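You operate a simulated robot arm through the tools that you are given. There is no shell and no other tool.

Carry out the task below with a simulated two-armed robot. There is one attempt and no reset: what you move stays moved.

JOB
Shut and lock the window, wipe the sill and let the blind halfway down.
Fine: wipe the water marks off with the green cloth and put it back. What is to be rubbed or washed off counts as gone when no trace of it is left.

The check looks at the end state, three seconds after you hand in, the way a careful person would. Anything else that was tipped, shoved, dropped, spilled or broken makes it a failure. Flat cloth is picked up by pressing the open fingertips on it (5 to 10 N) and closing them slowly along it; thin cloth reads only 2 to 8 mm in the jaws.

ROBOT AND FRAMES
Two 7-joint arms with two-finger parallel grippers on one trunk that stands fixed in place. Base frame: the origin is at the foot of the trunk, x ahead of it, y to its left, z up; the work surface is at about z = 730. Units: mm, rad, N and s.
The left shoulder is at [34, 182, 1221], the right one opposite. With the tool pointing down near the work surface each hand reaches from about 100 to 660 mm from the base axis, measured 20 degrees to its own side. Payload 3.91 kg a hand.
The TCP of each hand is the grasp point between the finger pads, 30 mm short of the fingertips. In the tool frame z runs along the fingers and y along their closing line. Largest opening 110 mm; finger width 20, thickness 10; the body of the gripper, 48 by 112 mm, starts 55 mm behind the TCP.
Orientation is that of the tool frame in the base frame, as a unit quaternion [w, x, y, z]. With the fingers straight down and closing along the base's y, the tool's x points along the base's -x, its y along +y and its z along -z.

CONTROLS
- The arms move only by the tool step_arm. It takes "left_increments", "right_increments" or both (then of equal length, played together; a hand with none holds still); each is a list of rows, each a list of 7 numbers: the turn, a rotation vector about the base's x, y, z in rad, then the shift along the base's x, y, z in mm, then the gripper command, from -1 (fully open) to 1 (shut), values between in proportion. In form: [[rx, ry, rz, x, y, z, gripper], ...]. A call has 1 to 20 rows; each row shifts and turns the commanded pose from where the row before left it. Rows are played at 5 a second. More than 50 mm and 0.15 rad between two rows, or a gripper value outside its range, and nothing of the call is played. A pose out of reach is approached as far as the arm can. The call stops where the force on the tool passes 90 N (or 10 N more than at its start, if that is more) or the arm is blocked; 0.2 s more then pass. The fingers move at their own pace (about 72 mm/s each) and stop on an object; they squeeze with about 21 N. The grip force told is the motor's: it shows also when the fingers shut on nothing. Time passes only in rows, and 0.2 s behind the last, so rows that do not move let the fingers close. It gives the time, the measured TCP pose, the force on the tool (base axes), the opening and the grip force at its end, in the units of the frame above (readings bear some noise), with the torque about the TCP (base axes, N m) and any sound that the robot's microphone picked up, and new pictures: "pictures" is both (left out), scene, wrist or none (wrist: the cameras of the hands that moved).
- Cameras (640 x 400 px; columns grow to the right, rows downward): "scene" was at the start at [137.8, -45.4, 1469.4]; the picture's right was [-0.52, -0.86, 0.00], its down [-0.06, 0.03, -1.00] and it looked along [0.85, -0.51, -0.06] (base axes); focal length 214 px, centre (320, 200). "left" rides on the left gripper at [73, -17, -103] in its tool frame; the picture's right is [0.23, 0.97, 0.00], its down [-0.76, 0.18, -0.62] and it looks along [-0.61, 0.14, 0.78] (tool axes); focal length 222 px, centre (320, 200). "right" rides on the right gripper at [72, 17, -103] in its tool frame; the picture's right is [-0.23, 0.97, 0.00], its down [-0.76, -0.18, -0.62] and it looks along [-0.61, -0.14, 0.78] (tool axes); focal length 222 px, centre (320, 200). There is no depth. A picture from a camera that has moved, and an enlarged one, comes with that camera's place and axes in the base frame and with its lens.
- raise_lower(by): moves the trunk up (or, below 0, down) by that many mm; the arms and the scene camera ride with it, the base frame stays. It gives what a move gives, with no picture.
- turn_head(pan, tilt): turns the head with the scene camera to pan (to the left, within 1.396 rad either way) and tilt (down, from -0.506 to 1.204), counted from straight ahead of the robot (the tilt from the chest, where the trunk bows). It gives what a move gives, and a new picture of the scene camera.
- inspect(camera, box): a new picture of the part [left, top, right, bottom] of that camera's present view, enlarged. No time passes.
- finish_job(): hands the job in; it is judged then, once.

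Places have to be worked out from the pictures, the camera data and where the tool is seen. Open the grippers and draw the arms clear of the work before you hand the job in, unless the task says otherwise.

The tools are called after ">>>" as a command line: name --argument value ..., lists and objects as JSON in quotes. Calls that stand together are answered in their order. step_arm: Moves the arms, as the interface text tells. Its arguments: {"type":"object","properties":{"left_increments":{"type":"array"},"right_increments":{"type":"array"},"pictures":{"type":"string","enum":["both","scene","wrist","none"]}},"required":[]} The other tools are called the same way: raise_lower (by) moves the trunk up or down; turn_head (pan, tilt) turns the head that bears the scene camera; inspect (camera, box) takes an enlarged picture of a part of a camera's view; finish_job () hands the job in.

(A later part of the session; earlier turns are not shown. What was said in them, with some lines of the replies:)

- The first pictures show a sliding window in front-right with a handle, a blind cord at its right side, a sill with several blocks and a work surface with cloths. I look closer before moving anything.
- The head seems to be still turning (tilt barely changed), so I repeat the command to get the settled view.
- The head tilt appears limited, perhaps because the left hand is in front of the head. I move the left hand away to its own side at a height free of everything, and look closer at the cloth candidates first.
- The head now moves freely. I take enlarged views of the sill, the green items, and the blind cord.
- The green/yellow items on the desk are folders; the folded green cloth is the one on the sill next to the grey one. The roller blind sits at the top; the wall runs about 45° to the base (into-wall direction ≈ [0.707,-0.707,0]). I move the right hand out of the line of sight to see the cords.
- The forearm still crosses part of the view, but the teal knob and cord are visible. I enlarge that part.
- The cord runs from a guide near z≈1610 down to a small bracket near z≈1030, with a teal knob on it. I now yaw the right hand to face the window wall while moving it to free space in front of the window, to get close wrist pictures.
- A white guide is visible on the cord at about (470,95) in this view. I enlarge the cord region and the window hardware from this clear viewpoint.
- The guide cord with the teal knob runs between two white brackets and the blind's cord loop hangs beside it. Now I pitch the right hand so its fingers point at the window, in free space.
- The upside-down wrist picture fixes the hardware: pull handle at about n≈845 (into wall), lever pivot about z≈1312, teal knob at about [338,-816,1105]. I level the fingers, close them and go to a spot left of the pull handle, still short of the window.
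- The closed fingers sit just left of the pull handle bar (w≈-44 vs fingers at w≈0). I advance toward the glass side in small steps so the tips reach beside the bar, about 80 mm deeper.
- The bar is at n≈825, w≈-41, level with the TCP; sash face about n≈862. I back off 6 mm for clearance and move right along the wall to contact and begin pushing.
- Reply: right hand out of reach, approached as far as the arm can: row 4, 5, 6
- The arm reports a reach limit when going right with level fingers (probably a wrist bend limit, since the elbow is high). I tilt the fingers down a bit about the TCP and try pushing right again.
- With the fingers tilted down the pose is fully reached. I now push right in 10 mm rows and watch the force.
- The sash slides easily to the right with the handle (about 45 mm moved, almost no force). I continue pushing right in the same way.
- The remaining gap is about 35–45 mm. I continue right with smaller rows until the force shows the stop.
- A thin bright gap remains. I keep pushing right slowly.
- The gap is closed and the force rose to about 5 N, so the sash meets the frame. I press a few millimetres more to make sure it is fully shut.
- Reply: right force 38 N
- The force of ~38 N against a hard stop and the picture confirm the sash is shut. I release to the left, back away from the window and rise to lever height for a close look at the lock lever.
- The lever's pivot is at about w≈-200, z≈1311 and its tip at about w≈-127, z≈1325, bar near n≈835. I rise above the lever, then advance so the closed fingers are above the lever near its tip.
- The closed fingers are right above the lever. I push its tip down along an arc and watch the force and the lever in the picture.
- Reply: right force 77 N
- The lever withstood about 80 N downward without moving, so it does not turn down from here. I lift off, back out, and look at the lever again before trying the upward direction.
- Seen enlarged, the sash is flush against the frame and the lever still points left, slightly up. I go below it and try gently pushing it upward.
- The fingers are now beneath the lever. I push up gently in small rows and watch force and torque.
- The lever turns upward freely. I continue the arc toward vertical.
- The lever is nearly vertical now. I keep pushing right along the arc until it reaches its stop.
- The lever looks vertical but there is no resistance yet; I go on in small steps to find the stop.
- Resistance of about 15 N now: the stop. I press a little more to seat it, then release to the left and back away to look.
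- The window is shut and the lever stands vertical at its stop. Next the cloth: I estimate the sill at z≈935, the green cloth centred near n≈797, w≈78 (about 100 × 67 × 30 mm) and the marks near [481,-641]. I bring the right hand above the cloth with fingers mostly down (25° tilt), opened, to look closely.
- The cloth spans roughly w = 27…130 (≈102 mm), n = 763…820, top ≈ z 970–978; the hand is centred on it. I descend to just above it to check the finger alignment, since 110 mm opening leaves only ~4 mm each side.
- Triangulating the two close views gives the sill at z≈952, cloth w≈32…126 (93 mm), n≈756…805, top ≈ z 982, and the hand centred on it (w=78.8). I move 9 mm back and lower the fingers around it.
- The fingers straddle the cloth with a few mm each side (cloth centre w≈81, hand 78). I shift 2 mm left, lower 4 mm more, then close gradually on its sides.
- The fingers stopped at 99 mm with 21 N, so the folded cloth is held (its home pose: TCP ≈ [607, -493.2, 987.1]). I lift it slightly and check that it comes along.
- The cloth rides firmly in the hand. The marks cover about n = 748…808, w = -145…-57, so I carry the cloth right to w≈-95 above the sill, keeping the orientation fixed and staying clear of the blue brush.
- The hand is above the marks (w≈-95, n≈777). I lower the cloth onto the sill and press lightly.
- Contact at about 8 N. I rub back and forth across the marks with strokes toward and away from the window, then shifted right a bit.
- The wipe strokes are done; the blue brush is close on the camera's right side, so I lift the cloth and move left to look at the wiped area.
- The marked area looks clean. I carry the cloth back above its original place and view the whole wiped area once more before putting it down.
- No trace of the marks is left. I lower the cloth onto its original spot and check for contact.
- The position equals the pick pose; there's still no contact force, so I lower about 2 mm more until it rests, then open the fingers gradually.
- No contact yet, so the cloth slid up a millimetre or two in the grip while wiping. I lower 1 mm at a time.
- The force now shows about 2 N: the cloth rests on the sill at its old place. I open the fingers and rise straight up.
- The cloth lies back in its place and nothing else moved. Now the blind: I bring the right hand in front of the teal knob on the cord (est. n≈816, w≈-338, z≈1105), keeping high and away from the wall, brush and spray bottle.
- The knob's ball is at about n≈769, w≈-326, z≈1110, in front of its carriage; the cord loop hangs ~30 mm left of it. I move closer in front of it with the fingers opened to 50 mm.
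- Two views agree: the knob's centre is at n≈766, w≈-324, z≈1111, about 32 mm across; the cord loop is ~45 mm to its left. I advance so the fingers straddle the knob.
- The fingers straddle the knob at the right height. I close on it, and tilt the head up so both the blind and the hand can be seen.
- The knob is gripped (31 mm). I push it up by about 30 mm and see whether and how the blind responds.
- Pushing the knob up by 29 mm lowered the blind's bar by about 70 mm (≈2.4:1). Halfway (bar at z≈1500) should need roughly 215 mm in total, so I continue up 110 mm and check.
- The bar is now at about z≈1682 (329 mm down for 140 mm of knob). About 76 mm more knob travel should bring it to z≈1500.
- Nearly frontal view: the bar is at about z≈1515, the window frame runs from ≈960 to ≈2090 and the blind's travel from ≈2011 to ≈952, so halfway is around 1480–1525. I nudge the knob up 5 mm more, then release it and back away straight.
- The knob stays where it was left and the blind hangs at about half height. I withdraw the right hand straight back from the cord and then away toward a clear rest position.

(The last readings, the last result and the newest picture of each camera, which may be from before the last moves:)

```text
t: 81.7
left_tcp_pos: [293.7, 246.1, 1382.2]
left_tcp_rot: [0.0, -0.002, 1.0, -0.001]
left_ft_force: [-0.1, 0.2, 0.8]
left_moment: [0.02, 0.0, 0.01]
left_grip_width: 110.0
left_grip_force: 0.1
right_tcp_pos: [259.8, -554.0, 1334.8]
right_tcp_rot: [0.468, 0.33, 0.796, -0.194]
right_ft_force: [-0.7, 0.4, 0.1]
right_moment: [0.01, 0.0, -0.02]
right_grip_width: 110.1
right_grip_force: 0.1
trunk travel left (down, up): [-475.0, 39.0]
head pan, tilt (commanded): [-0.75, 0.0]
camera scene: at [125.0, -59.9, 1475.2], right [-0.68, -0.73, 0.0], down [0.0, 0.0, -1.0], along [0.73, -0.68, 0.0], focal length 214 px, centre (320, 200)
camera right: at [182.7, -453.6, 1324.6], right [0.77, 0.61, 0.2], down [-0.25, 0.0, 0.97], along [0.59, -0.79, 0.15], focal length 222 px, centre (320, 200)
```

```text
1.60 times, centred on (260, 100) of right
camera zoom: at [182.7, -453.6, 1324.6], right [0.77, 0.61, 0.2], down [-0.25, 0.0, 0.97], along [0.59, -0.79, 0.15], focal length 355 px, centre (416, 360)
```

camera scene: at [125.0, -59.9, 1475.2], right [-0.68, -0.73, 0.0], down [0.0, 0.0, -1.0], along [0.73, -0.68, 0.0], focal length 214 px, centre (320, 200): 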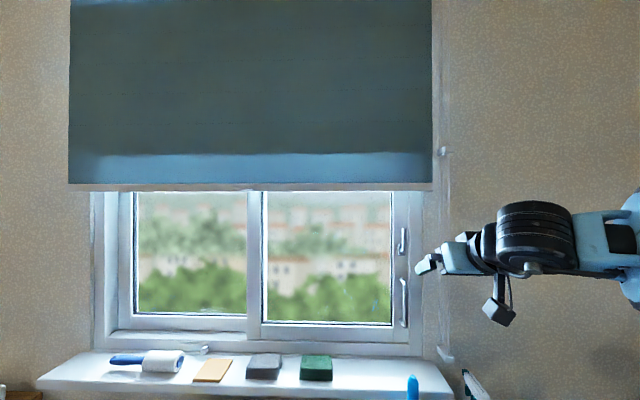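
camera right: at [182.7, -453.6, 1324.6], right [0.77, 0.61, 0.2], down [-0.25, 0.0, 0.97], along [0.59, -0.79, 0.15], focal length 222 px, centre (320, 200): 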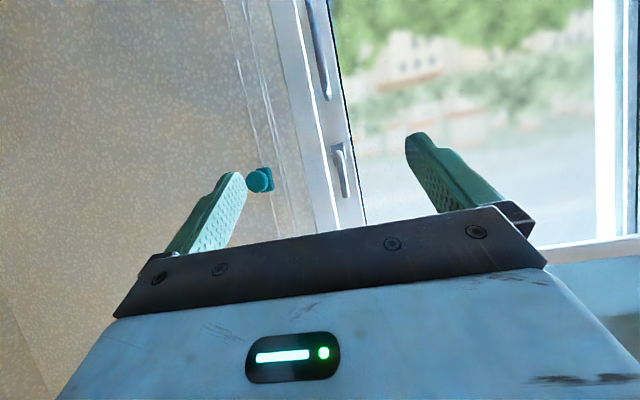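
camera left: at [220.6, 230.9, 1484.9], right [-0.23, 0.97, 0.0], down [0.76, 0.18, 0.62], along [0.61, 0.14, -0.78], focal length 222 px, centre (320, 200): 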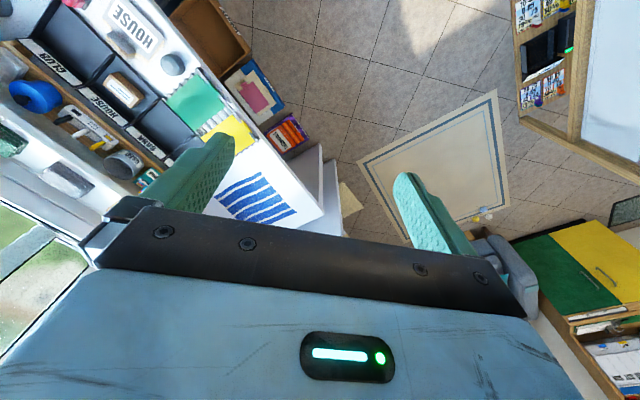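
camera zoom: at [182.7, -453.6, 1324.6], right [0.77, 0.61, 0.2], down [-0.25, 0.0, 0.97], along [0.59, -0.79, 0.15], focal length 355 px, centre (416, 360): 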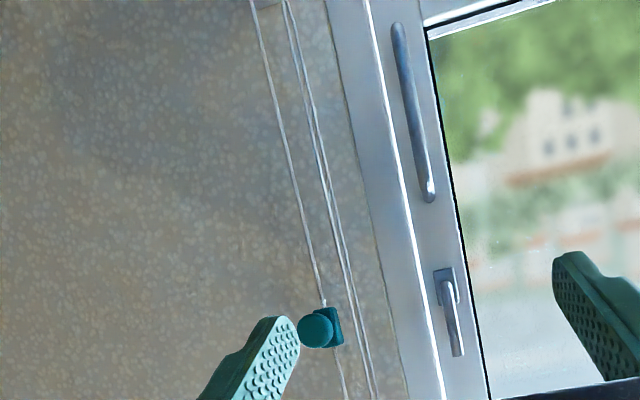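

Lever upright, sash shut, knob staying in place. I enlarge the sash–frame joint and the sill once more to be sure before parking.

>>> inspect --camera "right" --box '[260, 60, 380, 240]'

>>> inspect --camera "scene" --box '[360, 190, 440, 360]'

>>> inspect --camera "scene" --box '[280, 320, 470, 400]'

```text
2.22 times, centred on (320, 150) of right
camera zoom: at [182.7, -453.6, 1324.6], right [0.77, 0.61, 0.2], down [-0.25, 0.0, 0.97], along [0.59, -0.79, 0.15], focal length 494 px, centre (320, 311)
```

zoom: 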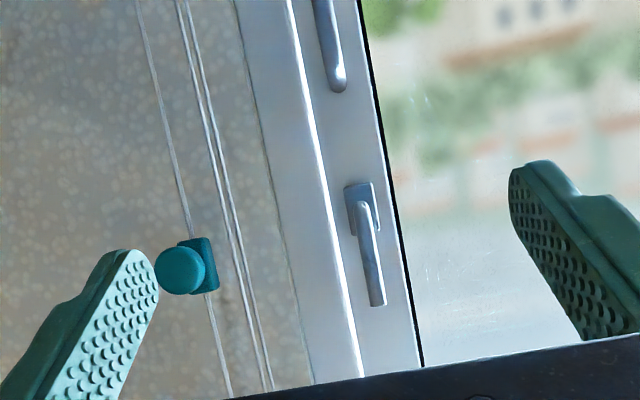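

```text
2.35 times, centred on (400, 275) of scene
camera zoom: at [125.0, -59.9, 1475.2], right [-0.68, -0.73, 0.0], down [0.0, 0.0, -1.0], along [0.73, -0.68, 0.0], focal length 505 px, centre (132, 24)
```

zoom: 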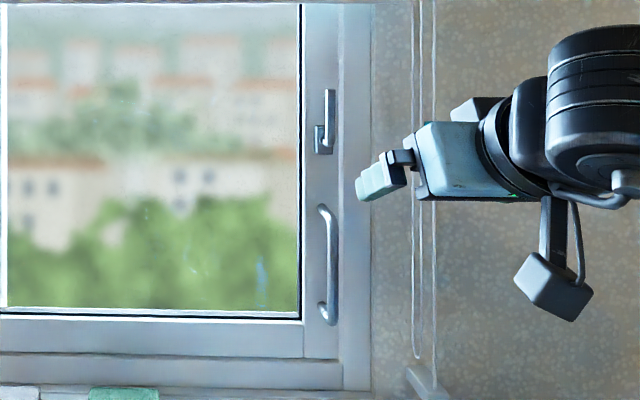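

```text
3.37 times, centred on (375, 360) of scene
camera zoom: at [125.0, -59.9, 1475.2], right [-0.68, -0.73, 0.0], down [0.0, 0.0, -1.0], along [0.73, -0.68, 0.0], focal length 722 px, centre (135, -339)
```

zoom: 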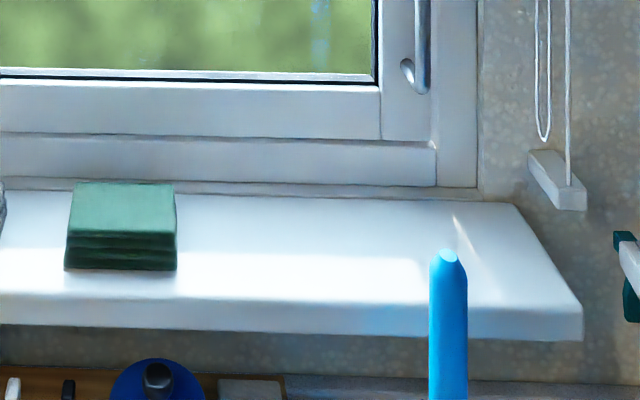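

A thin bright line shows between sash and frame in the wrist view, possibly just a lit edge, possibly a small gap. I move the wrist camera square in front of that joint to examine it.

>>> step_arm --right_increments '[[0, 0, 0, 8, -15.5, -20, -1], [0, 0, 0, 8, -15.5, -20, -1], [0, 0, 0, 8, -15.5, -20, -1], [0, 0, 0, 8, -15.5, -20, -1], [0, 0, 0, 8, -15.5, -20, -1], [0, 0, 0, 8, -15.5, -20, -1], [0, 0, 0, 0, 0, 0, -1]]' --pictures "wrist"

>>> inspect --camera "right" --box '[240, 0, 360, 140]'

```text
t: 83.3
left_tcp_pos: [293.9, 246.7, 1382.5]
left_tcp_rot: [0.0, -0.001, 1.0, -0.001]
left_ft_force: [-0.2, 0.0, 0.2]
left_moment: [-0.03, -0.01, 0.01]
left_grip_width: 110.1
left_grip_force: 0.0
right_tcp_pos: [308.1, -647.4, 1217.0]
right_tcp_rot: [0.468, 0.331, 0.796, -0.195]
right_ft_force: [-0.2, 0.7, 0.7]
right_moment: [-0.04, -0.01, -0.01]
right_grip_width: 110.1
right_grip_force: 0.1
trunk travel left (down, up): [-475.0, 39.0]
head pan, tilt (commanded): [-0.75, 0.0]
camera right: at [230.5, -546.6, 1204.8], right [0.77, 0.61, 0.2], down [-0.25, 0.0, 0.97], along [0.59, -0.79, 0.15], focal length 222 px, centre (320, 200)
```

right: 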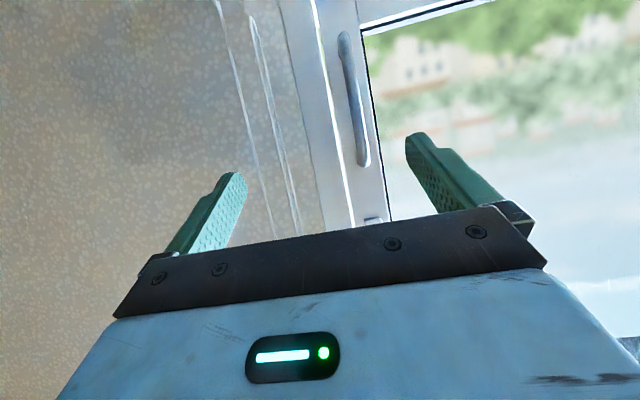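

```text
2.86 times, centred on (300, 70) of right
camera zoom: at [230.5, -546.6, 1204.8], right [0.77, 0.61, 0.2], down [-0.25, 0.0, 0.97], along [0.59, -0.79, 0.15], focal length 635 px, centre (377, 571)
```

zoom: 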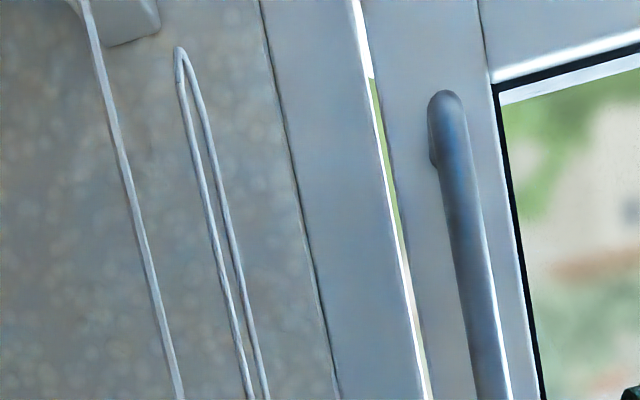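

Through the joint I can see green trees: a real gap of a few millimetres. The sash slides very easily and may have crept open while I worked the lever, so I go back with closed fingers to the left side of the pull handle to push it again.

>>> step_arm --right_increments '[[0, 0, 0, 12, 12, -14, 1], [0, 0, 0, 12, 12, -14, 1], [0, 0, 0, 12, 12, -14, 1], [0, 0, 0, 12, 12, -14, 1], [0, 0, 0, 12, 12, -13, 1], [0, 0, 0, 12.8, -12.8, 0, 1], [0, 0, 0, 12.8, -12.8, 0, 1], [0, 0, 0, 12.8, -12.8, 0, 1], [0, 0, 0, 12.8, -12.8, 0, 1], [0, 0, 0, 12.8, -12.8, 0, 1], [0, 0, 0, 12.8, -12.8, 0, 1], [0, 0, 0, 12.8, -12.8, 0, 1], [0, 0, 0, 12.8, -12.8, 0, 1], [0, 0, 0, 0, 0, 0, 1]]' --pictures "wrist"

```text
t: 86.3
left_tcp_pos: [294.1, 246.3, 1381.7]
left_tcp_rot: [0.0, -0.001, 1.0, -0.001]
left_ft_force: [-0.8, 0.2, -0.8]
left_moment: [-0.04, 0.0, 0.0]
left_grip_width: 110.0
left_grip_force: 0.1
right_tcp_pos: [470.1, -688.6, 1147.2]
right_tcp_rot: [0.469, 0.331, 0.796, -0.195]
right_ft_force: [-0.2, 0.2, 1.1]
right_moment: [-0.02, 0.0, 0.03]
right_grip_width: 0.1
right_grip_force: 20.6
trunk travel left (down, up): [-475.0, 39.0]
head pan, tilt (commanded): [-0.75, 0.0]
camera right: at [392.8, -588.9, 1135.6], right [0.77, 0.61, 0.2], down [-0.25, 0.0, 0.97], along [0.59, -0.79, 0.15], focal length 222 px, centre (320, 200)
```

right: 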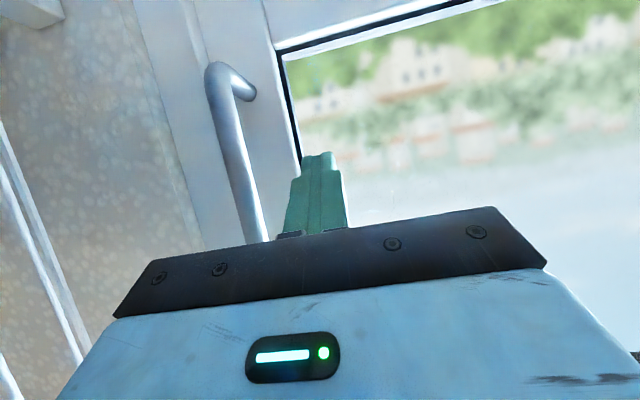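

The fingers are left of the bar again (w=-154.5; the earlier hard stop was at w≈-181). I move right and look at which position contact begins.

>>> step_arm --right_increments '[[0, 0, 0, -5, -5, 0, 1], [0, 0, 0, -5, -5, 0, 1], [0, 0, 0, -4, -4, 0, 1], [0, 0, 0, 0, 0, 0, 1]]' --pictures "wrist"

```text
t: 87.3
left_tcp_pos: [295.0, 247.6, 1381.9]
left_tcp_rot: [0.0, 0.0, 1.0, -0.001]
left_ft_force: [0.4, 0.9, -0.2]
left_moment: [0.03, -0.02, 0.01]
left_grip_width: 110.4
left_grip_force: 0.2
right_tcp_pos: [457.1, -704.3, 1147.0]
right_tcp_rot: [0.468, 0.331, 0.796, -0.194]
right_ft_force: [0.3, 0.8, 0.4]
right_moment: [0.01, -0.02, -0.02]
right_grip_width: 0.1
right_grip_force: 20.9
trunk travel left (down, up): [-475.0, 39.0]
head pan, tilt (commanded): [-0.75, 0.0]
camera right: at [378.8, -603.5, 1135.5], right [0.77, 0.61, 0.2], down [-0.25, 0.0, 0.97], along [0.59, -0.79, 0.15], focal length 222 px, centre (320, 200)
```

right: 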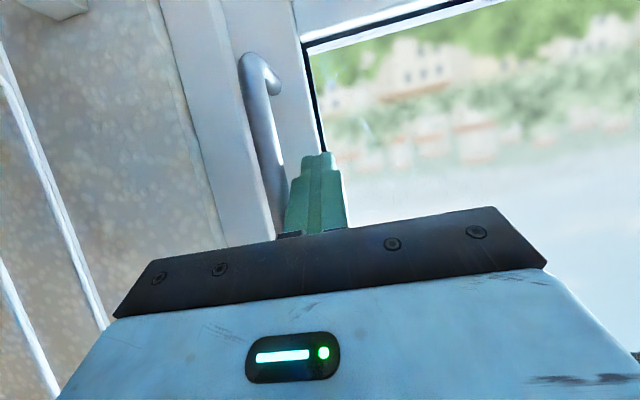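

Not yet touching at w≈-175. I continue in 2 mm steps.

>>> step_arm --right_increments '[[0, 0, 0, -1.5, -1.5, 0, 1], [0, 0, 0, -1.5, -1.5, 0, 1], [0, 0, 0, 0, 0, 0, 1]]' --pictures "none"

>>> step_arm --right_increments '[[0, 0, 0, -1.5, -1.5, 0, 1], [0, 0, 0, 0, 0, 0, 1]]' --pictures "none"

>>> step_arm --right_increments '[[0, 0, 0, -1.5, -1.5, 0, 1], [0, 0, 0, 0, 0, 0, 1]]' --pictures "wrist"

```text
t: 88.1
left_tcp_pos: [294.8, 246.3, 1382.7]
left_tcp_rot: [0.001, -0.001, 1.0, -0.001]
left_ft_force: [-0.5, 0.0, -0.1]
left_moment: [-0.02, 0.02, 0.01]
left_grip_width: 109.9
left_grip_force: 0.0
right_tcp_pos: [452.6, -707.0, 1146.4]
right_tcp_rot: [0.469, 0.329, 0.796, -0.194]
right_ft_force: [0.4, -0.1, 0.3]
right_moment: [0.01, 0.03, 0.05]
right_grip_width: 0.0
right_grip_force: 21.3
trunk travel left (down, up): [-475.0, 39.0]
head pan, tilt (commanded): [-0.75, 0.0]
```

```text
t: 88.7
left_tcp_pos: [296.8, 247.5, 1380.5]
left_tcp_rot: [0.0, -0.001, 1.0, -0.002]
left_ft_force: [-0.3, -0.3, 0.8]
left_moment: [-0.01, 0.03, 0.02]
left_grip_width: 110.3
left_grip_force: 0.2
right_tcp_pos: [452.4, -707.3, 1146.3]
right_tcp_rot: [0.468, 0.33, 0.797, -0.193]
right_ft_force: [6.4, 4.5, 0.7]
right_moment: [-0.02, 0.05, 0.0]
right_grip_width: 0.1
right_grip_force: 20.9
trunk travel left (down, up): [-475.0, 39.0]
head pan, tilt (commanded): [-0.75, 0.0]
```

```text
t: 89.3
left_tcp_pos: [296.2, 248.8, 1380.8]
left_tcp_rot: [-0.001, -0.001, 1.0, -0.001]
left_ft_force: [-1.3, 0.2, -0.2]
left_moment: [0.01, 0.01, 0.02]
left_grip_width: 109.9
left_grip_force: 0.1
right_tcp_pos: [451.6, -707.6, 1146.3]
right_tcp_rot: [0.468, 0.329, 0.797, -0.193]
right_ft_force: [14.0, 11.9, -0.8]
right_moment: [-0.07, 0.1, 0.07]
right_grip_width: 0.0
right_grip_force: 21.0
trunk travel left (down, up): [-475.0, 39.0]
head pan, tilt (commanded): [-0.75, 0.0]
camera right: at [375.1, -606.9, 1135.6], right [0.76, 0.61, 0.2], down [-0.25, 0.0, 0.97], along [0.59, -0.79, 0.15], focal length 222 px, centre (320, 200)
```

right: 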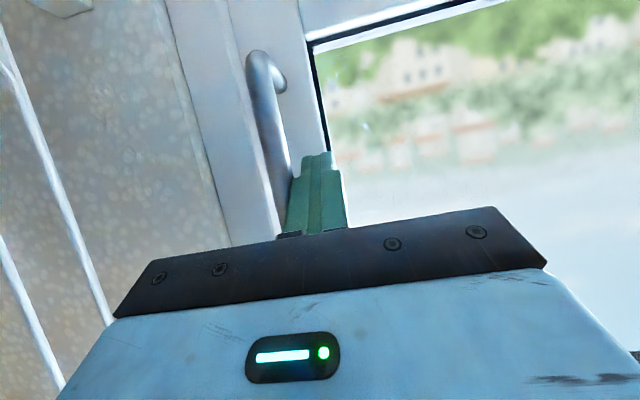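

Contact begins exactly at the previous hard stop (w≈-181), so the sash has not crept; the few-millimetre joint was there at the stop. I check the track at the right bottom end for anything blocking it, from a square view.

>>> step_arm --right_increments '[[0, 0, 0, 7, 7, 0, 1], [0, 0, 0, -15, 15, 0, 1], [0, 0, 0, -15, 15, 0, 1], [0, 0, 0, -15, 15, 0, 1], [0, 0, 0, -15, 15, 0, 1], [0, 0, 0, -15, 15, 0, 1], [0, 0, 0, -15, 15, 0, 1], [0, 0, 0, -16, -16, -14, 1], [0, 0, 0, -16, -16, -14, 1], [0, 0, 0, -16, -16, -14, 1], [0, 0, 0, -2, -2, -14, 1], [0, 0, 0, 0, 0, 0, 1]]' --pictures "wrist"

>>> inspect --camera "right" --box '[260, 0, 420, 120]'

```text
t: 91.9
left_tcp_pos: [294.8, 246.3, 1382.4]
left_tcp_rot: [0.0, -0.001, 1.0, 0.0]
left_ft_force: [0.2, 0.4, -0.6]
left_moment: [-0.04, -0.01, -0.03]
left_grip_width: 110.2
left_grip_force: 0.0
right_tcp_pos: [316.9, -663.3, 1092.2]
right_tcp_rot: [0.468, 0.33, 0.796, -0.194]
right_ft_force: [0.3, 0.8, 0.9]
right_moment: [-0.02, -0.03, 0.01]
right_grip_width: 0.0
right_grip_force: 21.1
trunk travel left (down, up): [-475.0, 39.0]
head pan, tilt (commanded): [-0.75, 0.0]
camera right: at [240.3, -562.2, 1079.5], right [0.77, 0.61, 0.2], down [-0.25, 0.0, 0.97], along [0.59, -0.79, 0.15], focal length 222 px, centre (320, 200)
```

right: 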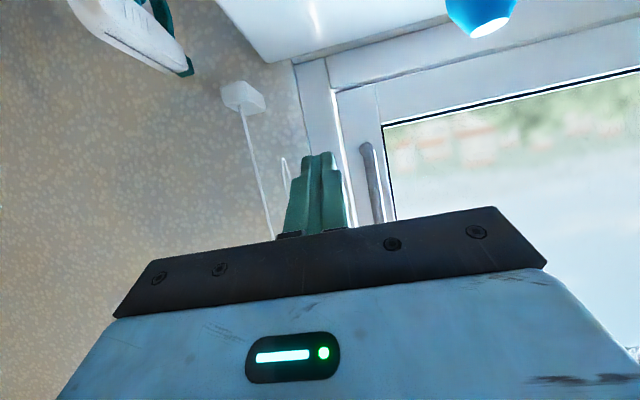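

```text
3.33 times, centred on (340, 60) of right
camera zoom: at [240.3, -562.2, 1079.5], right [0.77, 0.61, 0.2], down [-0.25, 0.0, 0.97], along [0.59, -0.79, 0.15], focal length 740 px, centre (253, 667)
```

zoom: 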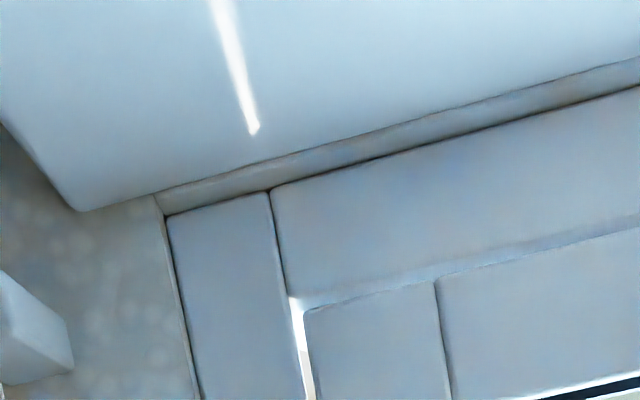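

No obstacle is visible; the sash sits square with a thin even joint of ~4 mm. To rule out a stiff seal, I push the handle once more, more firmly, and watch whether it goes any further.

>>> step_arm --right_increments '[[0, 0, 0, 2, 2, 14, 1], [0, 0, 0, 16, 16, 14, 1], [0, 0, 0, 16, 16, 14, 1], [0, 0, 0, 16, 16, 14, 1], [0, 0, 0, 15, -15, 0, 1], [0, 0, 0, 15, -15, 0, 1], [0, 0, 0, 15, -15, 0, 1], [0, 0, 0, 15, -15, 0, 1], [0, 0, 0, 15, -15, 0, 1], [0, 0, 0, 15, -15, 0, 1], [0, 0, 0, 0, 0, 0, 1]]' --pictures "wrist"

```text
t: 94.3
left_tcp_pos: [293.5, 246.7, 1380.9]
left_tcp_rot: [0.0, -0.001, 1.0, -0.001]
left_ft_force: [-0.8, -0.8, -0.8]
left_moment: [0.03, -0.02, -0.07]
left_grip_width: 110.0
left_grip_force: 0.0
right_tcp_pos: [456.3, -703.4, 1148.6]
right_tcp_rot: [0.469, 0.331, 0.796, -0.193]
right_ft_force: [-0.5, -0.6, 1.2]
right_moment: [0.02, 0.0, 0.0]
right_grip_width: 0.0
right_grip_force: 21.1
trunk travel left (down, up): [-475.0, 39.0]
head pan, tilt (commanded): [-0.75, 0.0]
camera right: at [380.0, -602.4, 1135.7], right [0.77, 0.61, 0.2], down [-0.25, 0.0, 0.97], along [0.59, -0.79, 0.15], focal length 222 px, centre (320, 200)
```

right: 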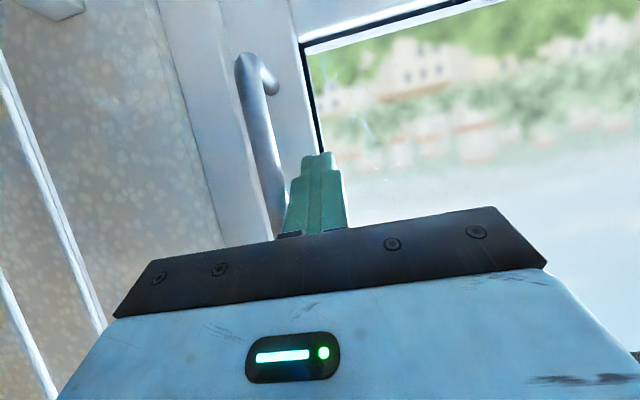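

I push right beyond the contact point by about 9 mm of command and read the force and position.

>>> step_arm --right_increments '[[0, 0, 0, -2.5, -2.5, 0, 1], [0, 0, 0, -2.5, -2.5, 0, 1], [0, 0, 0, -2.5, -2.5, 0, 1], [0, 0, 0, -2, -2, 0, 1], [0, 0, 0, -1.5, -1.5, 0, 1], [0, 0, 0, 0, 0, 0, 1]]' --pictures "wrist"

```text
t: 95.7
left_tcp_pos: [299.9, 250.9, 1379.6]
left_tcp_rot: [-0.002, -0.001, 1.0, -0.002]
left_ft_force: [0.3, 0.3, 0.1]
left_moment: [0.01, -0.02, -0.01]
left_grip_width: 110.0
left_grip_force: 0.1
right_tcp_pos: [451.5, -708.3, 1147.4]
right_tcp_rot: [0.469, 0.325, 0.799, -0.189]
right_ft_force: [28.9, 23.4, -1.5]
right_moment: [-0.15, 0.15, 0.12]
right_grip_width: 0.1
right_grip_force: 21.0
trunk travel left (down, up): [-475.0, 39.0]
head pan, tilt (commanded): [-0.75, 0.0]
camera right: at [374.0, -607.6, 1135.7], right [0.76, 0.62, 0.2], down [-0.25, -0.01, 0.97], along [0.6, -0.79, 0.15], focal length 222 px, centre (320, 200)
```

right: 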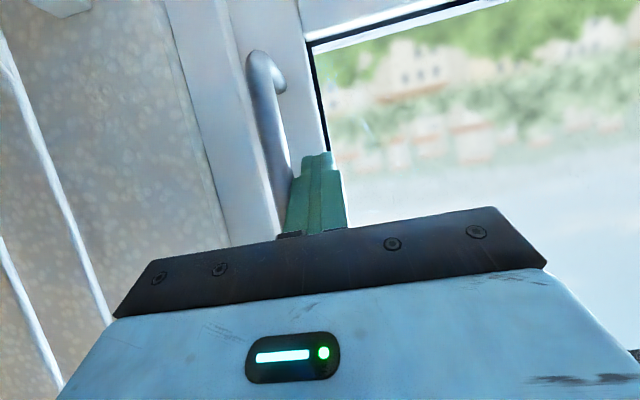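

The position at 37 N equals the first closing (w≈-181.7 at 38 N). One firmer press to be certain.

>>> step_arm --right_increments '[[0, 0, 0, -2, -2, 0, 1], [0, 0, 0, -2, -2, 0, 1], [0, 0, 0, 0, 0, 0, 1]]' --pictures "wrist"

```text
t: 96.5
left_tcp_pos: [301.3, 250.7, 1379.0]
left_tcp_rot: [-0.002, -0.001, 1.0, -0.004]
left_ft_force: [0.9, 1.2, -0.1]
left_moment: [-0.01, 0.0, 0.0]
left_grip_width: 110.1
left_grip_force: 0.1
right_tcp_pos: [451.8, -707.8, 1148.0]
right_tcp_rot: [0.47, 0.323, 0.8, -0.187]
right_ft_force: [41.1, 31.6, -4.4]
right_moment: [-0.18, 0.23, 0.22]
right_grip_width: 0.0
right_grip_force: 20.5
trunk travel left (down, up): [-475.0, 39.0]
head pan, tilt (commanded): [-0.75, 0.0]
camera right: at [372.5, -608.5, 1135.9], right [0.75, 0.63, 0.2], down [-0.25, -0.01, 0.97], along [0.61, -0.78, 0.15], focal length 222 px, centre (320, 200)
```

right: 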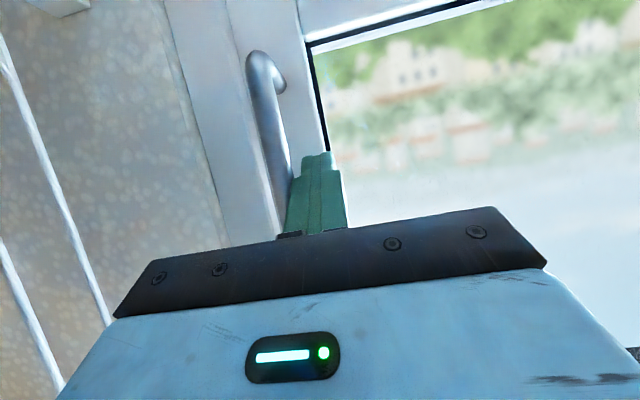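

Even at 52 N the sash stays at the same rigid stop (w≈-181), so it is fully shut, with that thin joint belonging to the frame. I release to the left, back away and bring the hand to a clear resting place.

>>> step_arm --right_increments '[[0, 0, 0, 7, 7, 0, 1], [0, 0, 0, 4, 4, 0, 1], [0, 0, 0, -15, 15, 0, 1], [0, 0, 0, -15, 15, 0, 1], [0, 0, 0, -20, 20, 0, 0], [0, 0, 0, -20, 20, 10, -1], [0, 0, 0, -20, 25, 20, -1], [0, 0, 0, -20, 30, 25, -1], [0, 0, 0, -20, 35, 25, -1], [0, 0, 0, -20, 35, 25, -1], [0, 0, 0, -20, 35, 25, -1], [0, 0, 0, -15, 35, 25, -1], [0, 0, 0, -15, 35, 25, -1], [0, 0, 0, 0, 0, 0, -1]]' --pictures "both"

```text
t: 99.5
left_tcp_pos: [295.2, 245.6, 1382.3]
left_tcp_rot: [0.0, -0.001, 1.0, -0.001]
left_ft_force: [0.2, 0.6, -0.8]
left_moment: [0.0, 0.0, -0.01]
left_grip_width: 109.8
left_grip_force: 0.0
right_tcp_pos: [275.2, -426.6, 1348.9]
right_tcp_rot: [0.467, 0.331, 0.797, -0.194]
right_ft_force: [0.2, -0.6, 0.0]
right_moment: [-0.01, -0.04, -0.02]
right_grip_width: 110.1
right_grip_force: 0.0
right hand out of reach, approached as far as the arm can: row 10, 11, 12
trunk travel left (down, up): [-475.0, 39.0]
head pan, tilt (commanded): [-0.75, 0.0]
camera scene: at [125.5, -60.2, 1475.1], right [-0.68, -0.73, 0.0], down [0.0, 0.0, -1.0], along [0.73, -0.68, 0.0], focal length 214 px, centre (320, 200)
camera right: at [198.2, -325.6, 1337.4], right [0.77, 0.61, 0.2], down [-0.25, 0.0, 0.97], along [0.59, -0.79, 0.15], focal length 222 px, centre (320, 200)
```

scene: 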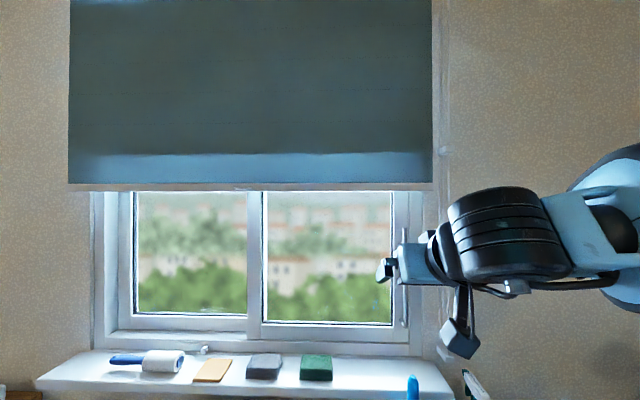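
right: 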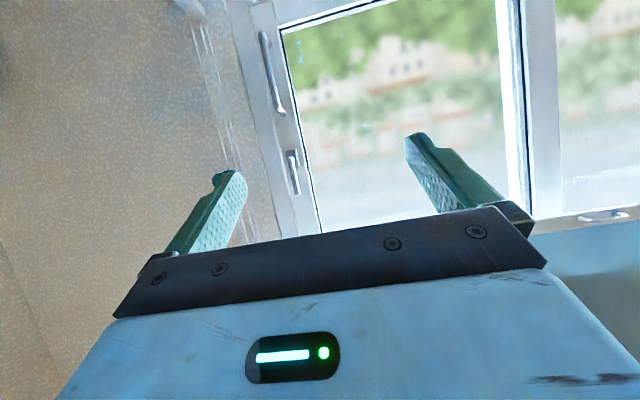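

The hand is clear. I make final checks: the sill seen from above, and the blind with the whole window.

>>> turn_head --pan -0.7 --tilt 0.5

>>> inspect --camera "scene" --box '[60, 120, 300, 280]'

>>> inspect --camera "scene" --box '[250, 150, 490, 310]'

>>> turn_head --pan -0.75 --tilt -0.2

```text
t: 100.4
left_tcp_pos: [295.4, 246.2, 1382.1]
left_tcp_rot: [0.0, -0.002, 1.0, -0.001]
left_ft_force: [-0.2, 0.1, -1.0]
left_moment: [-0.01, -0.04, -0.01]
left_grip_width: 109.9
left_grip_force: 0.1
right_tcp_pos: [275.4, -425.8, 1348.7]
right_tcp_rot: [0.468, 0.331, 0.796, -0.194]
right_ft_force: [0.9, -0.2, 0.6]
right_moment: [0.01, -0.03, 0.03]
right_grip_width: 110.1
right_grip_force: 0.0
trunk travel left (down, up): [-475.0, 39.0]
head pan, tilt (commanded): [-0.7, 0.499]
camera scene: at [129.1, -56.8, 1429.2], right [-0.64, -0.76, 0.0], down [-0.37, 0.31, -0.88], along [0.67, -0.57, -0.48], focal length 214 px, centre (320, 200)
```

scene: 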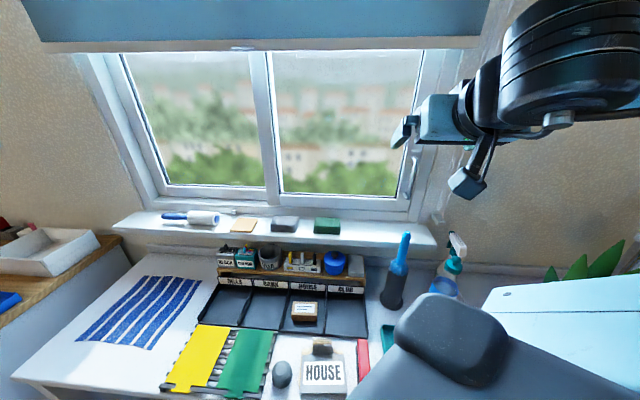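

```text
2.50 times, centred on (180, 200) of scene
camera zoom: at [129.1, -56.8, 1429.2], right [-0.64, -0.76, 0.0], down [-0.37, 0.31, -0.88], along [0.67, -0.57, -0.48], focal length 536 px, centre (670, 200)
```

zoom: 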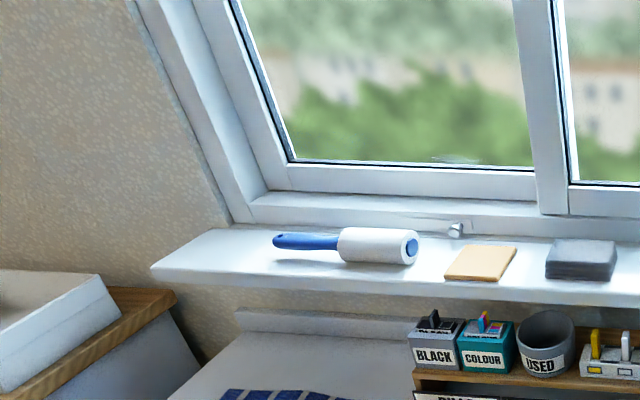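

```text
2.50 times, centred on (370, 230) of scene
camera zoom: at [129.1, -56.8, 1429.2], right [-0.64, -0.76, 0.0], down [-0.37, 0.31, -0.88], along [0.67, -0.57, -0.48], focal length 536 px, centre (195, 125)
```

zoom: 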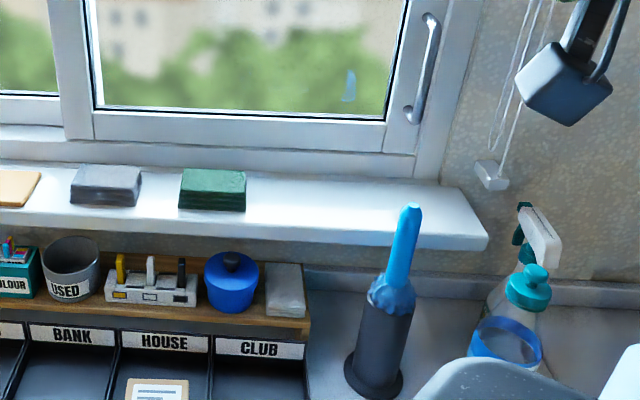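

```text
t: 101.5
left_tcp_pos: [294.6, 247.2, 1382.6]
left_tcp_rot: [0.0, -0.001, 1.0, -0.001]
left_ft_force: [0.0, 0.4, 0.6]
left_moment: [0.0, -0.02, 0.02]
left_grip_width: 109.9
left_grip_force: 0.0
right_tcp_pos: [274.2, -426.6, 1349.0]
right_tcp_rot: [0.469, 0.33, 0.796, -0.194]
right_ft_force: [0.3, 0.2, -0.7]
right_moment: [0.0, 0.0, 0.0]
right_grip_width: 109.9
right_grip_force: 0.1
trunk travel left (down, up): [-475.0, 39.0]
head pan, tilt (commanded): [-0.75, -0.201]
camera scene: at [120.4, -55.0, 1492.6], right [-0.68, -0.73, 0.0], down [0.15, -0.14, -0.98], along [0.72, -0.67, 0.2], focal length 214 px, centre (320, 200)
```

scene: 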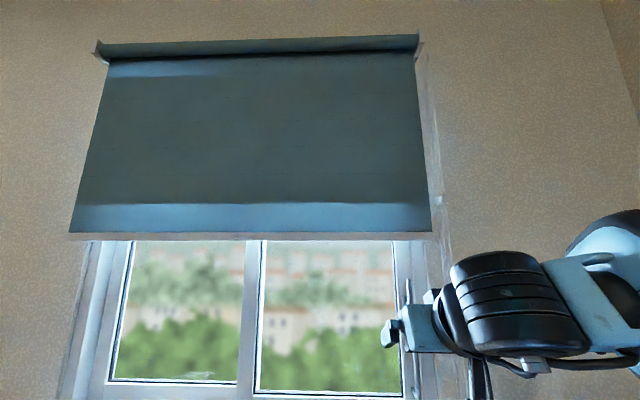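

All looks right; the bluish streak on the glass matches the brush's reflection. I take one closer look at the small peg beside the lint roller to be sure it's just part of the window, as at the start.

>>> turn_head --pan -0.5 --tilt 0.45

>>> inspect --camera "scene" --box '[190, 160, 310, 240]'

>>> inspect --camera "right" --box '[220, 0, 340, 210]'

```text
t: 102.5
left_tcp_pos: [294.2, 247.0, 1381.4]
left_tcp_rot: [0.0, 0.0, 1.0, -0.002]
left_ft_force: [-0.4, -0.3, -0.2]
left_moment: [-0.02, 0.0, -0.02]
left_grip_width: 109.9
left_grip_force: 0.1
right_tcp_pos: [275.4, -425.9, 1349.0]
right_tcp_rot: [0.468, 0.33, 0.797, -0.193]
right_ft_force: [0.4, -0.4, 0.6]
right_moment: [0.01, 0.0, 0.01]
right_grip_width: 110.0
right_grip_force: 0.0
trunk travel left (down, up): [-475.0, 39.0]
head pan, tilt (commanded): [-0.499, 0.45]
camera scene: at [140.1, -42.2, 1433.6], right [-0.48, -0.88, 0.0], down [-0.38, 0.21, -0.9], along [0.79, -0.43, -0.43], focal length 214 px, centre (320, 200)
```

scene: 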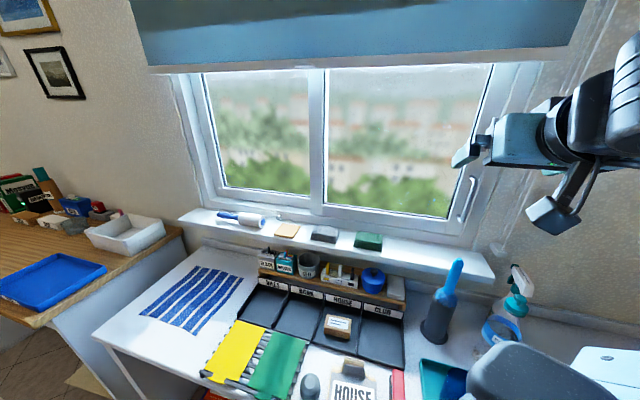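

```text
5.00 times, centred on (250, 200) of scene
camera zoom: at [140.1, -42.2, 1433.6], right [-0.48, -0.88, 0.0], down [-0.38, 0.21, -0.9], along [0.79, -0.43, -0.43], focal length 1072 px, centre (670, 200)
```

zoom: 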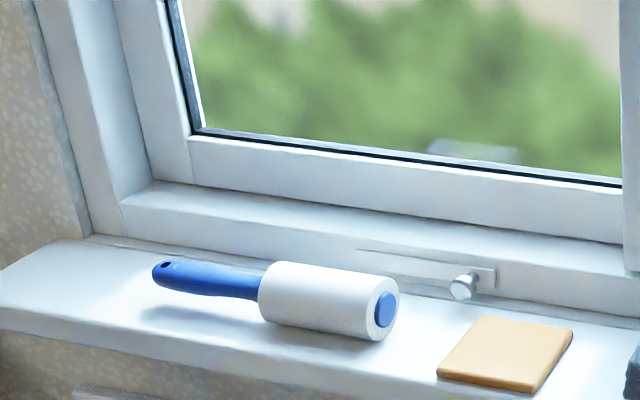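

```text
1.90 times, centred on (280, 105) of right
camera zoom: at [198.3, -325.3, 1337.4], right [0.77, 0.61, 0.2], down [-0.25, 0.0, 0.97], along [0.59, -0.79, 0.15], focal length 423 px, centre (396, 381)
```

zoom: 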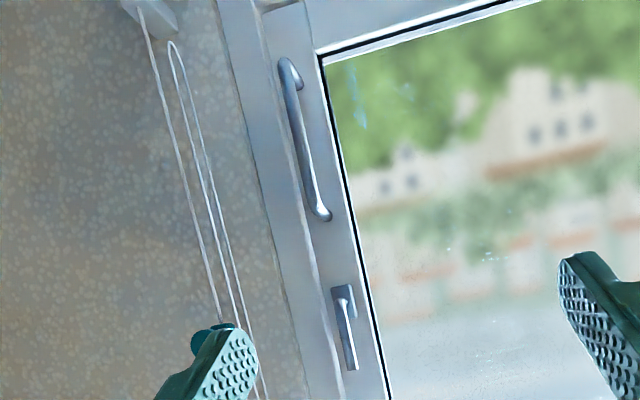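

The peg is a little vent slider in the frame, unchanged. Because the lever only turned upward, I want proof that this really locks: I'll try to nudge the sash left very gently from the right side of the pull handle. First I go in front of it with closed fingers.

>>> step_arm --right_increments '[[0, 0, 0, 7.2, -24.8, -21, 1], [0, 0, 0, 7.2, -24.8, -21, 1], [0, 0, 0, 7.2, -24.8, -21, 1], [0, 0, 0, 7.2, -24.8, -21, 1], [0, 0, 0, 7.2, -24.8, -21, 1], [0, 0, 0, 7.2, -24.8, -21, 1], [0, 0, 0, 7.2, -24.8, -21, 1], [0, 0, 0, 7.2, -24.8, -21, 1], [0, 0, 0, 7.2, -24.8, -21, 1], [0, 0, 0, 0, 0, 0, 1]]' --pictures "wrist"

```text
t: 104.7
left_tcp_pos: [294.8, 246.5, 1382.2]
left_tcp_rot: [-0.001, -0.001, 1.0, -0.002]
left_ft_force: [-0.3, 0.6, 0.2]
left_moment: [0.03, 0.02, 0.0]
left_grip_width: 109.8
left_grip_force: 0.2
right_tcp_pos: [341.1, -651.6, 1165.4]
right_tcp_rot: [0.468, 0.331, 0.796, -0.194]
right_ft_force: [0.4, 0.0, -0.1]
right_moment: [-0.03, -0.01, 0.01]
right_grip_width: 0.0
right_grip_force: 21.4
right hand out of reach, approached as far as the arm can: row 1, 2
trunk travel left (down, up): [-475.0, 39.0]
head pan, tilt (commanded): [-0.499, 0.45]
camera right: at [265.5, -550.5, 1154.1], right [0.77, 0.61, 0.2], down [-0.25, 0.0, 0.97], along [0.59, -0.79, 0.15], focal length 222 px, centre (320, 200)
```

right: 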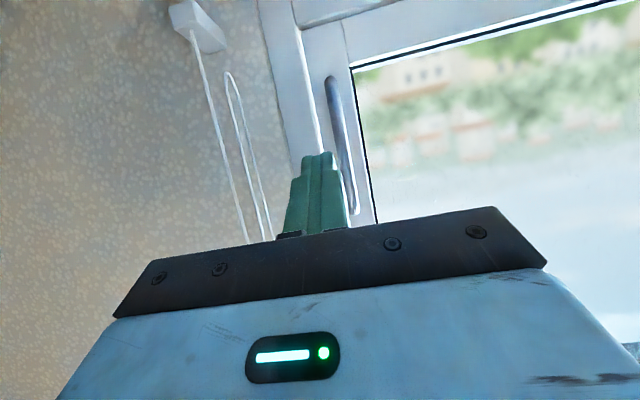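

The hand is at w≈-220, slightly right of the bar. I advance to about n=798 so the tips overlap the bar without going deep.

>>> step_arm --right_increments '[[0, 0, 0, 12, -12, 0, 1], [0, 0, 0, 12, -12, 0, 1], [0, 0, 0, 12, -12, 0, 1], [0, 0, 0, 12, -12, 0, 1], [0, 0, 0, 10, -10, 0, 1], [0, 0, 0, 7, -7, 0, 1], [0, 0, 0, 3, -3, 0, 1], [0, 0, 0, 0, 0, 0, 1]]' --pictures "wrist"

>>> inspect --camera "right" --box '[200, 30, 420, 230]'

```text
t: 106.5
left_tcp_pos: [294.0, 246.5, 1381.7]
left_tcp_rot: [0.0, 0.0, 1.0, -0.001]
left_ft_force: [0.7, -1.0, 0.1]
left_moment: [0.0, 0.0, -0.01]
left_grip_width: 110.1
left_grip_force: 0.0
right_tcp_pos: [410.8, -720.0, 1166.2]
right_tcp_rot: [0.469, 0.33, 0.796, -0.193]
right_ft_force: [-2.3, -1.0, -0.3]
right_moment: [0.01, 0.04, -0.07]
right_grip_width: 0.2
right_grip_force: 21.4
trunk travel left (down, up): [-475.0, 39.0]
head pan, tilt (commanded): [-0.499, 0.45]
camera right: at [334.2, -618.7, 1154.4], right [0.77, 0.61, 0.2], down [-0.25, 0.0, 0.97], along [0.59, -0.79, 0.15], focal length 222 px, centre (320, 200)
```

right: 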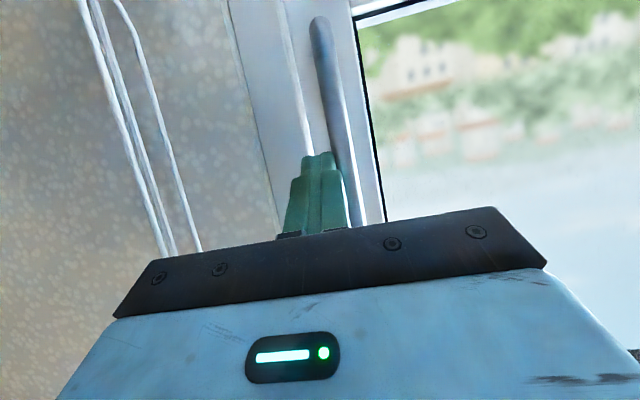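

```text
2.00 times, centred on (310, 130) of right
camera zoom: at [334.2, -618.7, 1154.4], right [0.77, 0.61, 0.2], down [-0.25, 0.0, 0.97], along [0.59, -0.79, 0.15], focal length 444 px, centre (340, 340)
```

zoom: 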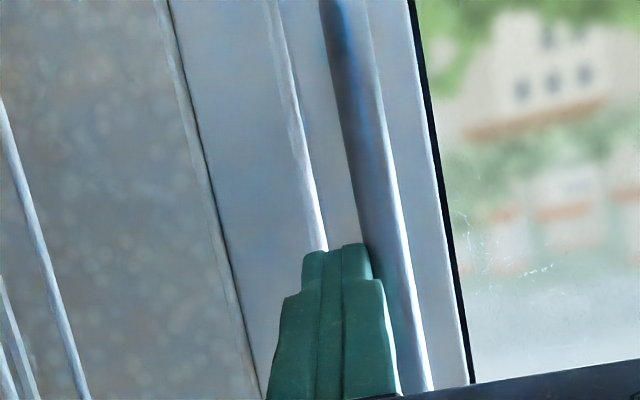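

The closed fingers are just at the right side of the bar (a ~2 N touch). I now nudge left in 2 mm steps and watch whether the sash yields.

>>> step_arm --right_increments '[[0, 0, 0, 1.4, 1.4, 0, 1], [0, 0, 0, 0, 0, 0, 1]]' --pictures "none"

>>> step_arm --right_increments '[[0, 0, 0, 1.0, 1.0, 0, 1], [0, 0, 0, 0, 0, 0, 1]]' --pictures "wrist"

```text
t: 107.1
left_tcp_pos: [294.0, 246.7, 1382.4]
left_tcp_rot: [0.001, -0.001, 1.0, 0.0]
left_ft_force: [-0.6, -0.3, -0.2]
left_moment: [0.01, -0.04, 0.02]
left_grip_width: 110.2
left_grip_force: 0.2
right_tcp_pos: [410.4, -719.8, 1166.0]
right_tcp_rot: [0.469, 0.331, 0.796, -0.194]
right_ft_force: [-7.0, -5.6, 1.1]
right_moment: [-0.06, 0.11, -0.2]
right_grip_width: 0.0
right_grip_force: 20.8
trunk travel left (down, up): [-475.0, 39.0]
head pan, tilt (commanded): [-0.499, 0.45]
```

```text
t: 107.7
left_tcp_pos: [292.2, 244.4, 1384.0]
left_tcp_rot: [0.001, 0.0, 1.0, -0.001]
left_ft_force: [0.2, 0.2, -0.5]
left_moment: [0.01, -0.01, 0.03]
left_grip_width: 110.2
left_grip_force: 0.1
right_tcp_pos: [411.2, -719.2, 1165.3]
right_tcp_rot: [0.469, 0.332, 0.795, -0.194]
right_ft_force: [-12.7, -11.3, -0.1]
right_moment: [-0.14, 0.17, -0.38]
right_grip_width: 0.0
right_grip_force: 21.3
trunk travel left (down, up): [-475.0, 39.0]
head pan, tilt (commanded): [-0.499, 0.45]
camera right: at [334.8, -618.3, 1154.3], right [0.77, 0.61, 0.2], down [-0.25, 0.0, 0.97], along [0.59, -0.79, 0.15], focal length 222 px, centre (320, 200)
```

right: 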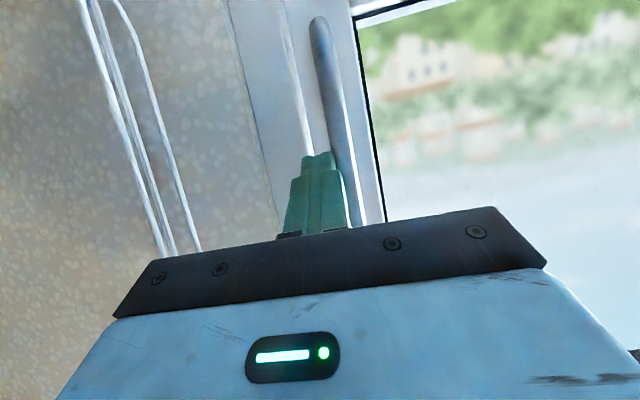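

The sash holds against 17 N to the left without moving, whereas unlocked it slid with under 1 N: the window is shut and locked. I release and withdraw the hand to a clear rest position.

>>> step_arm --right_increments '[[0, 0, 0, -3, -3, 0, 1], [0, 0, 0, -14, 14, 0, 1], [0, 0, 0, -15, 15, 0, 1], [0, 0, 0, -15, 15, 0, 1], [0, 0, 0, -15, 15, 0, 0], [0, 0, 0, -10, 25, 15, -1], [0, 0, 0, -10, 30, 20, -1], [0, 0, 0, -10, 30, 20, -1], [0, 0, 0, -10, 30, 20, -1], [0, 0, 0, -5, 30, 20, -1], [0, 0, 0, -5, 30, 20, -1], [0, 0, 0, -5, 30, 20, -1], [0, 0, 0, 0, 0, 0, -1]]' --pictures "wrist"

>>> turn_head --pan -0.7 --tilt 0.15

```text
t: 110.5
left_tcp_pos: [293.8, 246.7, 1382.0]
left_tcp_rot: [-0.001, -0.001, 1.0, -0.001]
left_ft_force: [0.5, 0.5, -0.4]
left_moment: [0.0, -0.04, -0.02]
left_grip_width: 110.1
left_grip_force: 0.1
right_tcp_pos: [306.6, -462.6, 1309.9]
right_tcp_rot: [0.467, 0.33, 0.797, -0.193]
right_ft_force: [-1.0, -0.7, 0.6]
right_moment: [0.01, 0.03, 0.01]
right_grip_width: 110.0
right_grip_force: 0.1
right hand out of reach, approached as far as the arm can: row 10, 11
trunk travel left (down, up): [-475.0, 39.0]
head pan, tilt (commanded): [-0.499, 0.45]
camera right: at [229.0, -362.5, 1299.2], right [0.77, 0.61, 0.2], down [-0.25, 0.0, 0.97], along [0.59, -0.79, 0.15], focal length 222 px, centre (320, 200)
```

right: 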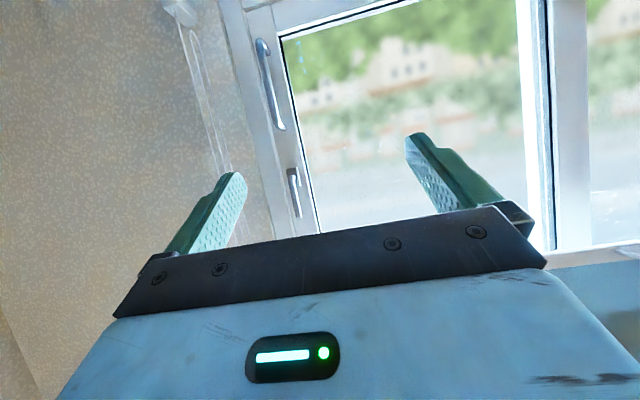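

```text
t: 111.3
left_tcp_pos: [293.5, 246.8, 1382.4]
left_tcp_rot: [0.0, 0.0, 1.0, -0.001]
left_ft_force: [0.1, 0.0, -0.4]
left_moment: [-0.04, 0.0, -0.01]
left_grip_width: 110.2
left_grip_force: 0.0
right_tcp_pos: [304.7, -464.7, 1309.7]
right_tcp_rot: [0.468, 0.331, 0.796, -0.194]
right_ft_force: [-0.3, 0.5, 0.2]
right_moment: [-0.01, -0.02, 0.0]
right_grip_width: 109.9
right_grip_force: 0.1
trunk travel left (down, up): [-475.0, 39.0]
head pan, tilt (commanded): [-0.7, 0.15]
camera scene: at [130.5, -57.8, 1461.4], right [-0.64, -0.77, 0.0], down [-0.12, 0.1, -0.99], along [0.76, -0.64, -0.15], focal length 214 px, centre (320, 200)
```

scene: 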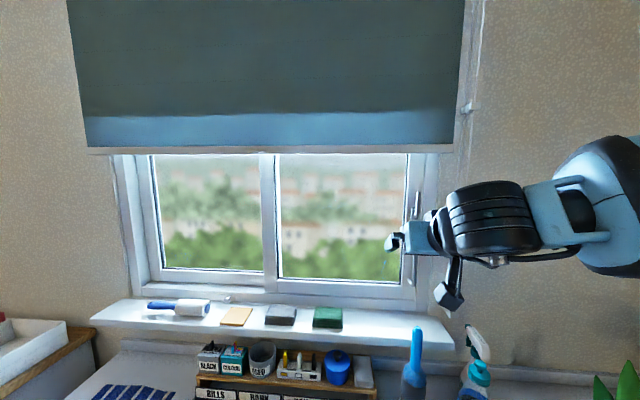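

The window is shut and locked, and the sill is clean. The green cloth is back in place, the blind hangs at about half height, and nothing else moved. Both grippers are open and clear of the work, so I hand the job in.

>>> finish_job

```text
The job is handed in.
```

The window is shut and locked, the sill is wiped clean, and the blind hangs about halfway down. I've handed the job in; I haven't been told the result of the check.

- **Window:** The sash is pushed fully against its stop and the lever is turned up. Afterwards it held against about 17 N of leftward push, where before it had slid with under 1 N. A thin joint of about 4 mm between sash and frame still shows daylight. Pushing with about 52 N did not close it any further, so I took it as part of the frame.
- **Sill:** The water marks are gone in every view I took. The green cloth is back in its original spot, to within a couple of millimetres.
- **Blind:** Its lower bar is at about z = 1508 mm. That covers about half the window, or about 48% of the blind's travel from top to sill.

Nothing else in the pictures looks moved. Both grippers are open and the arms are clear of the work.
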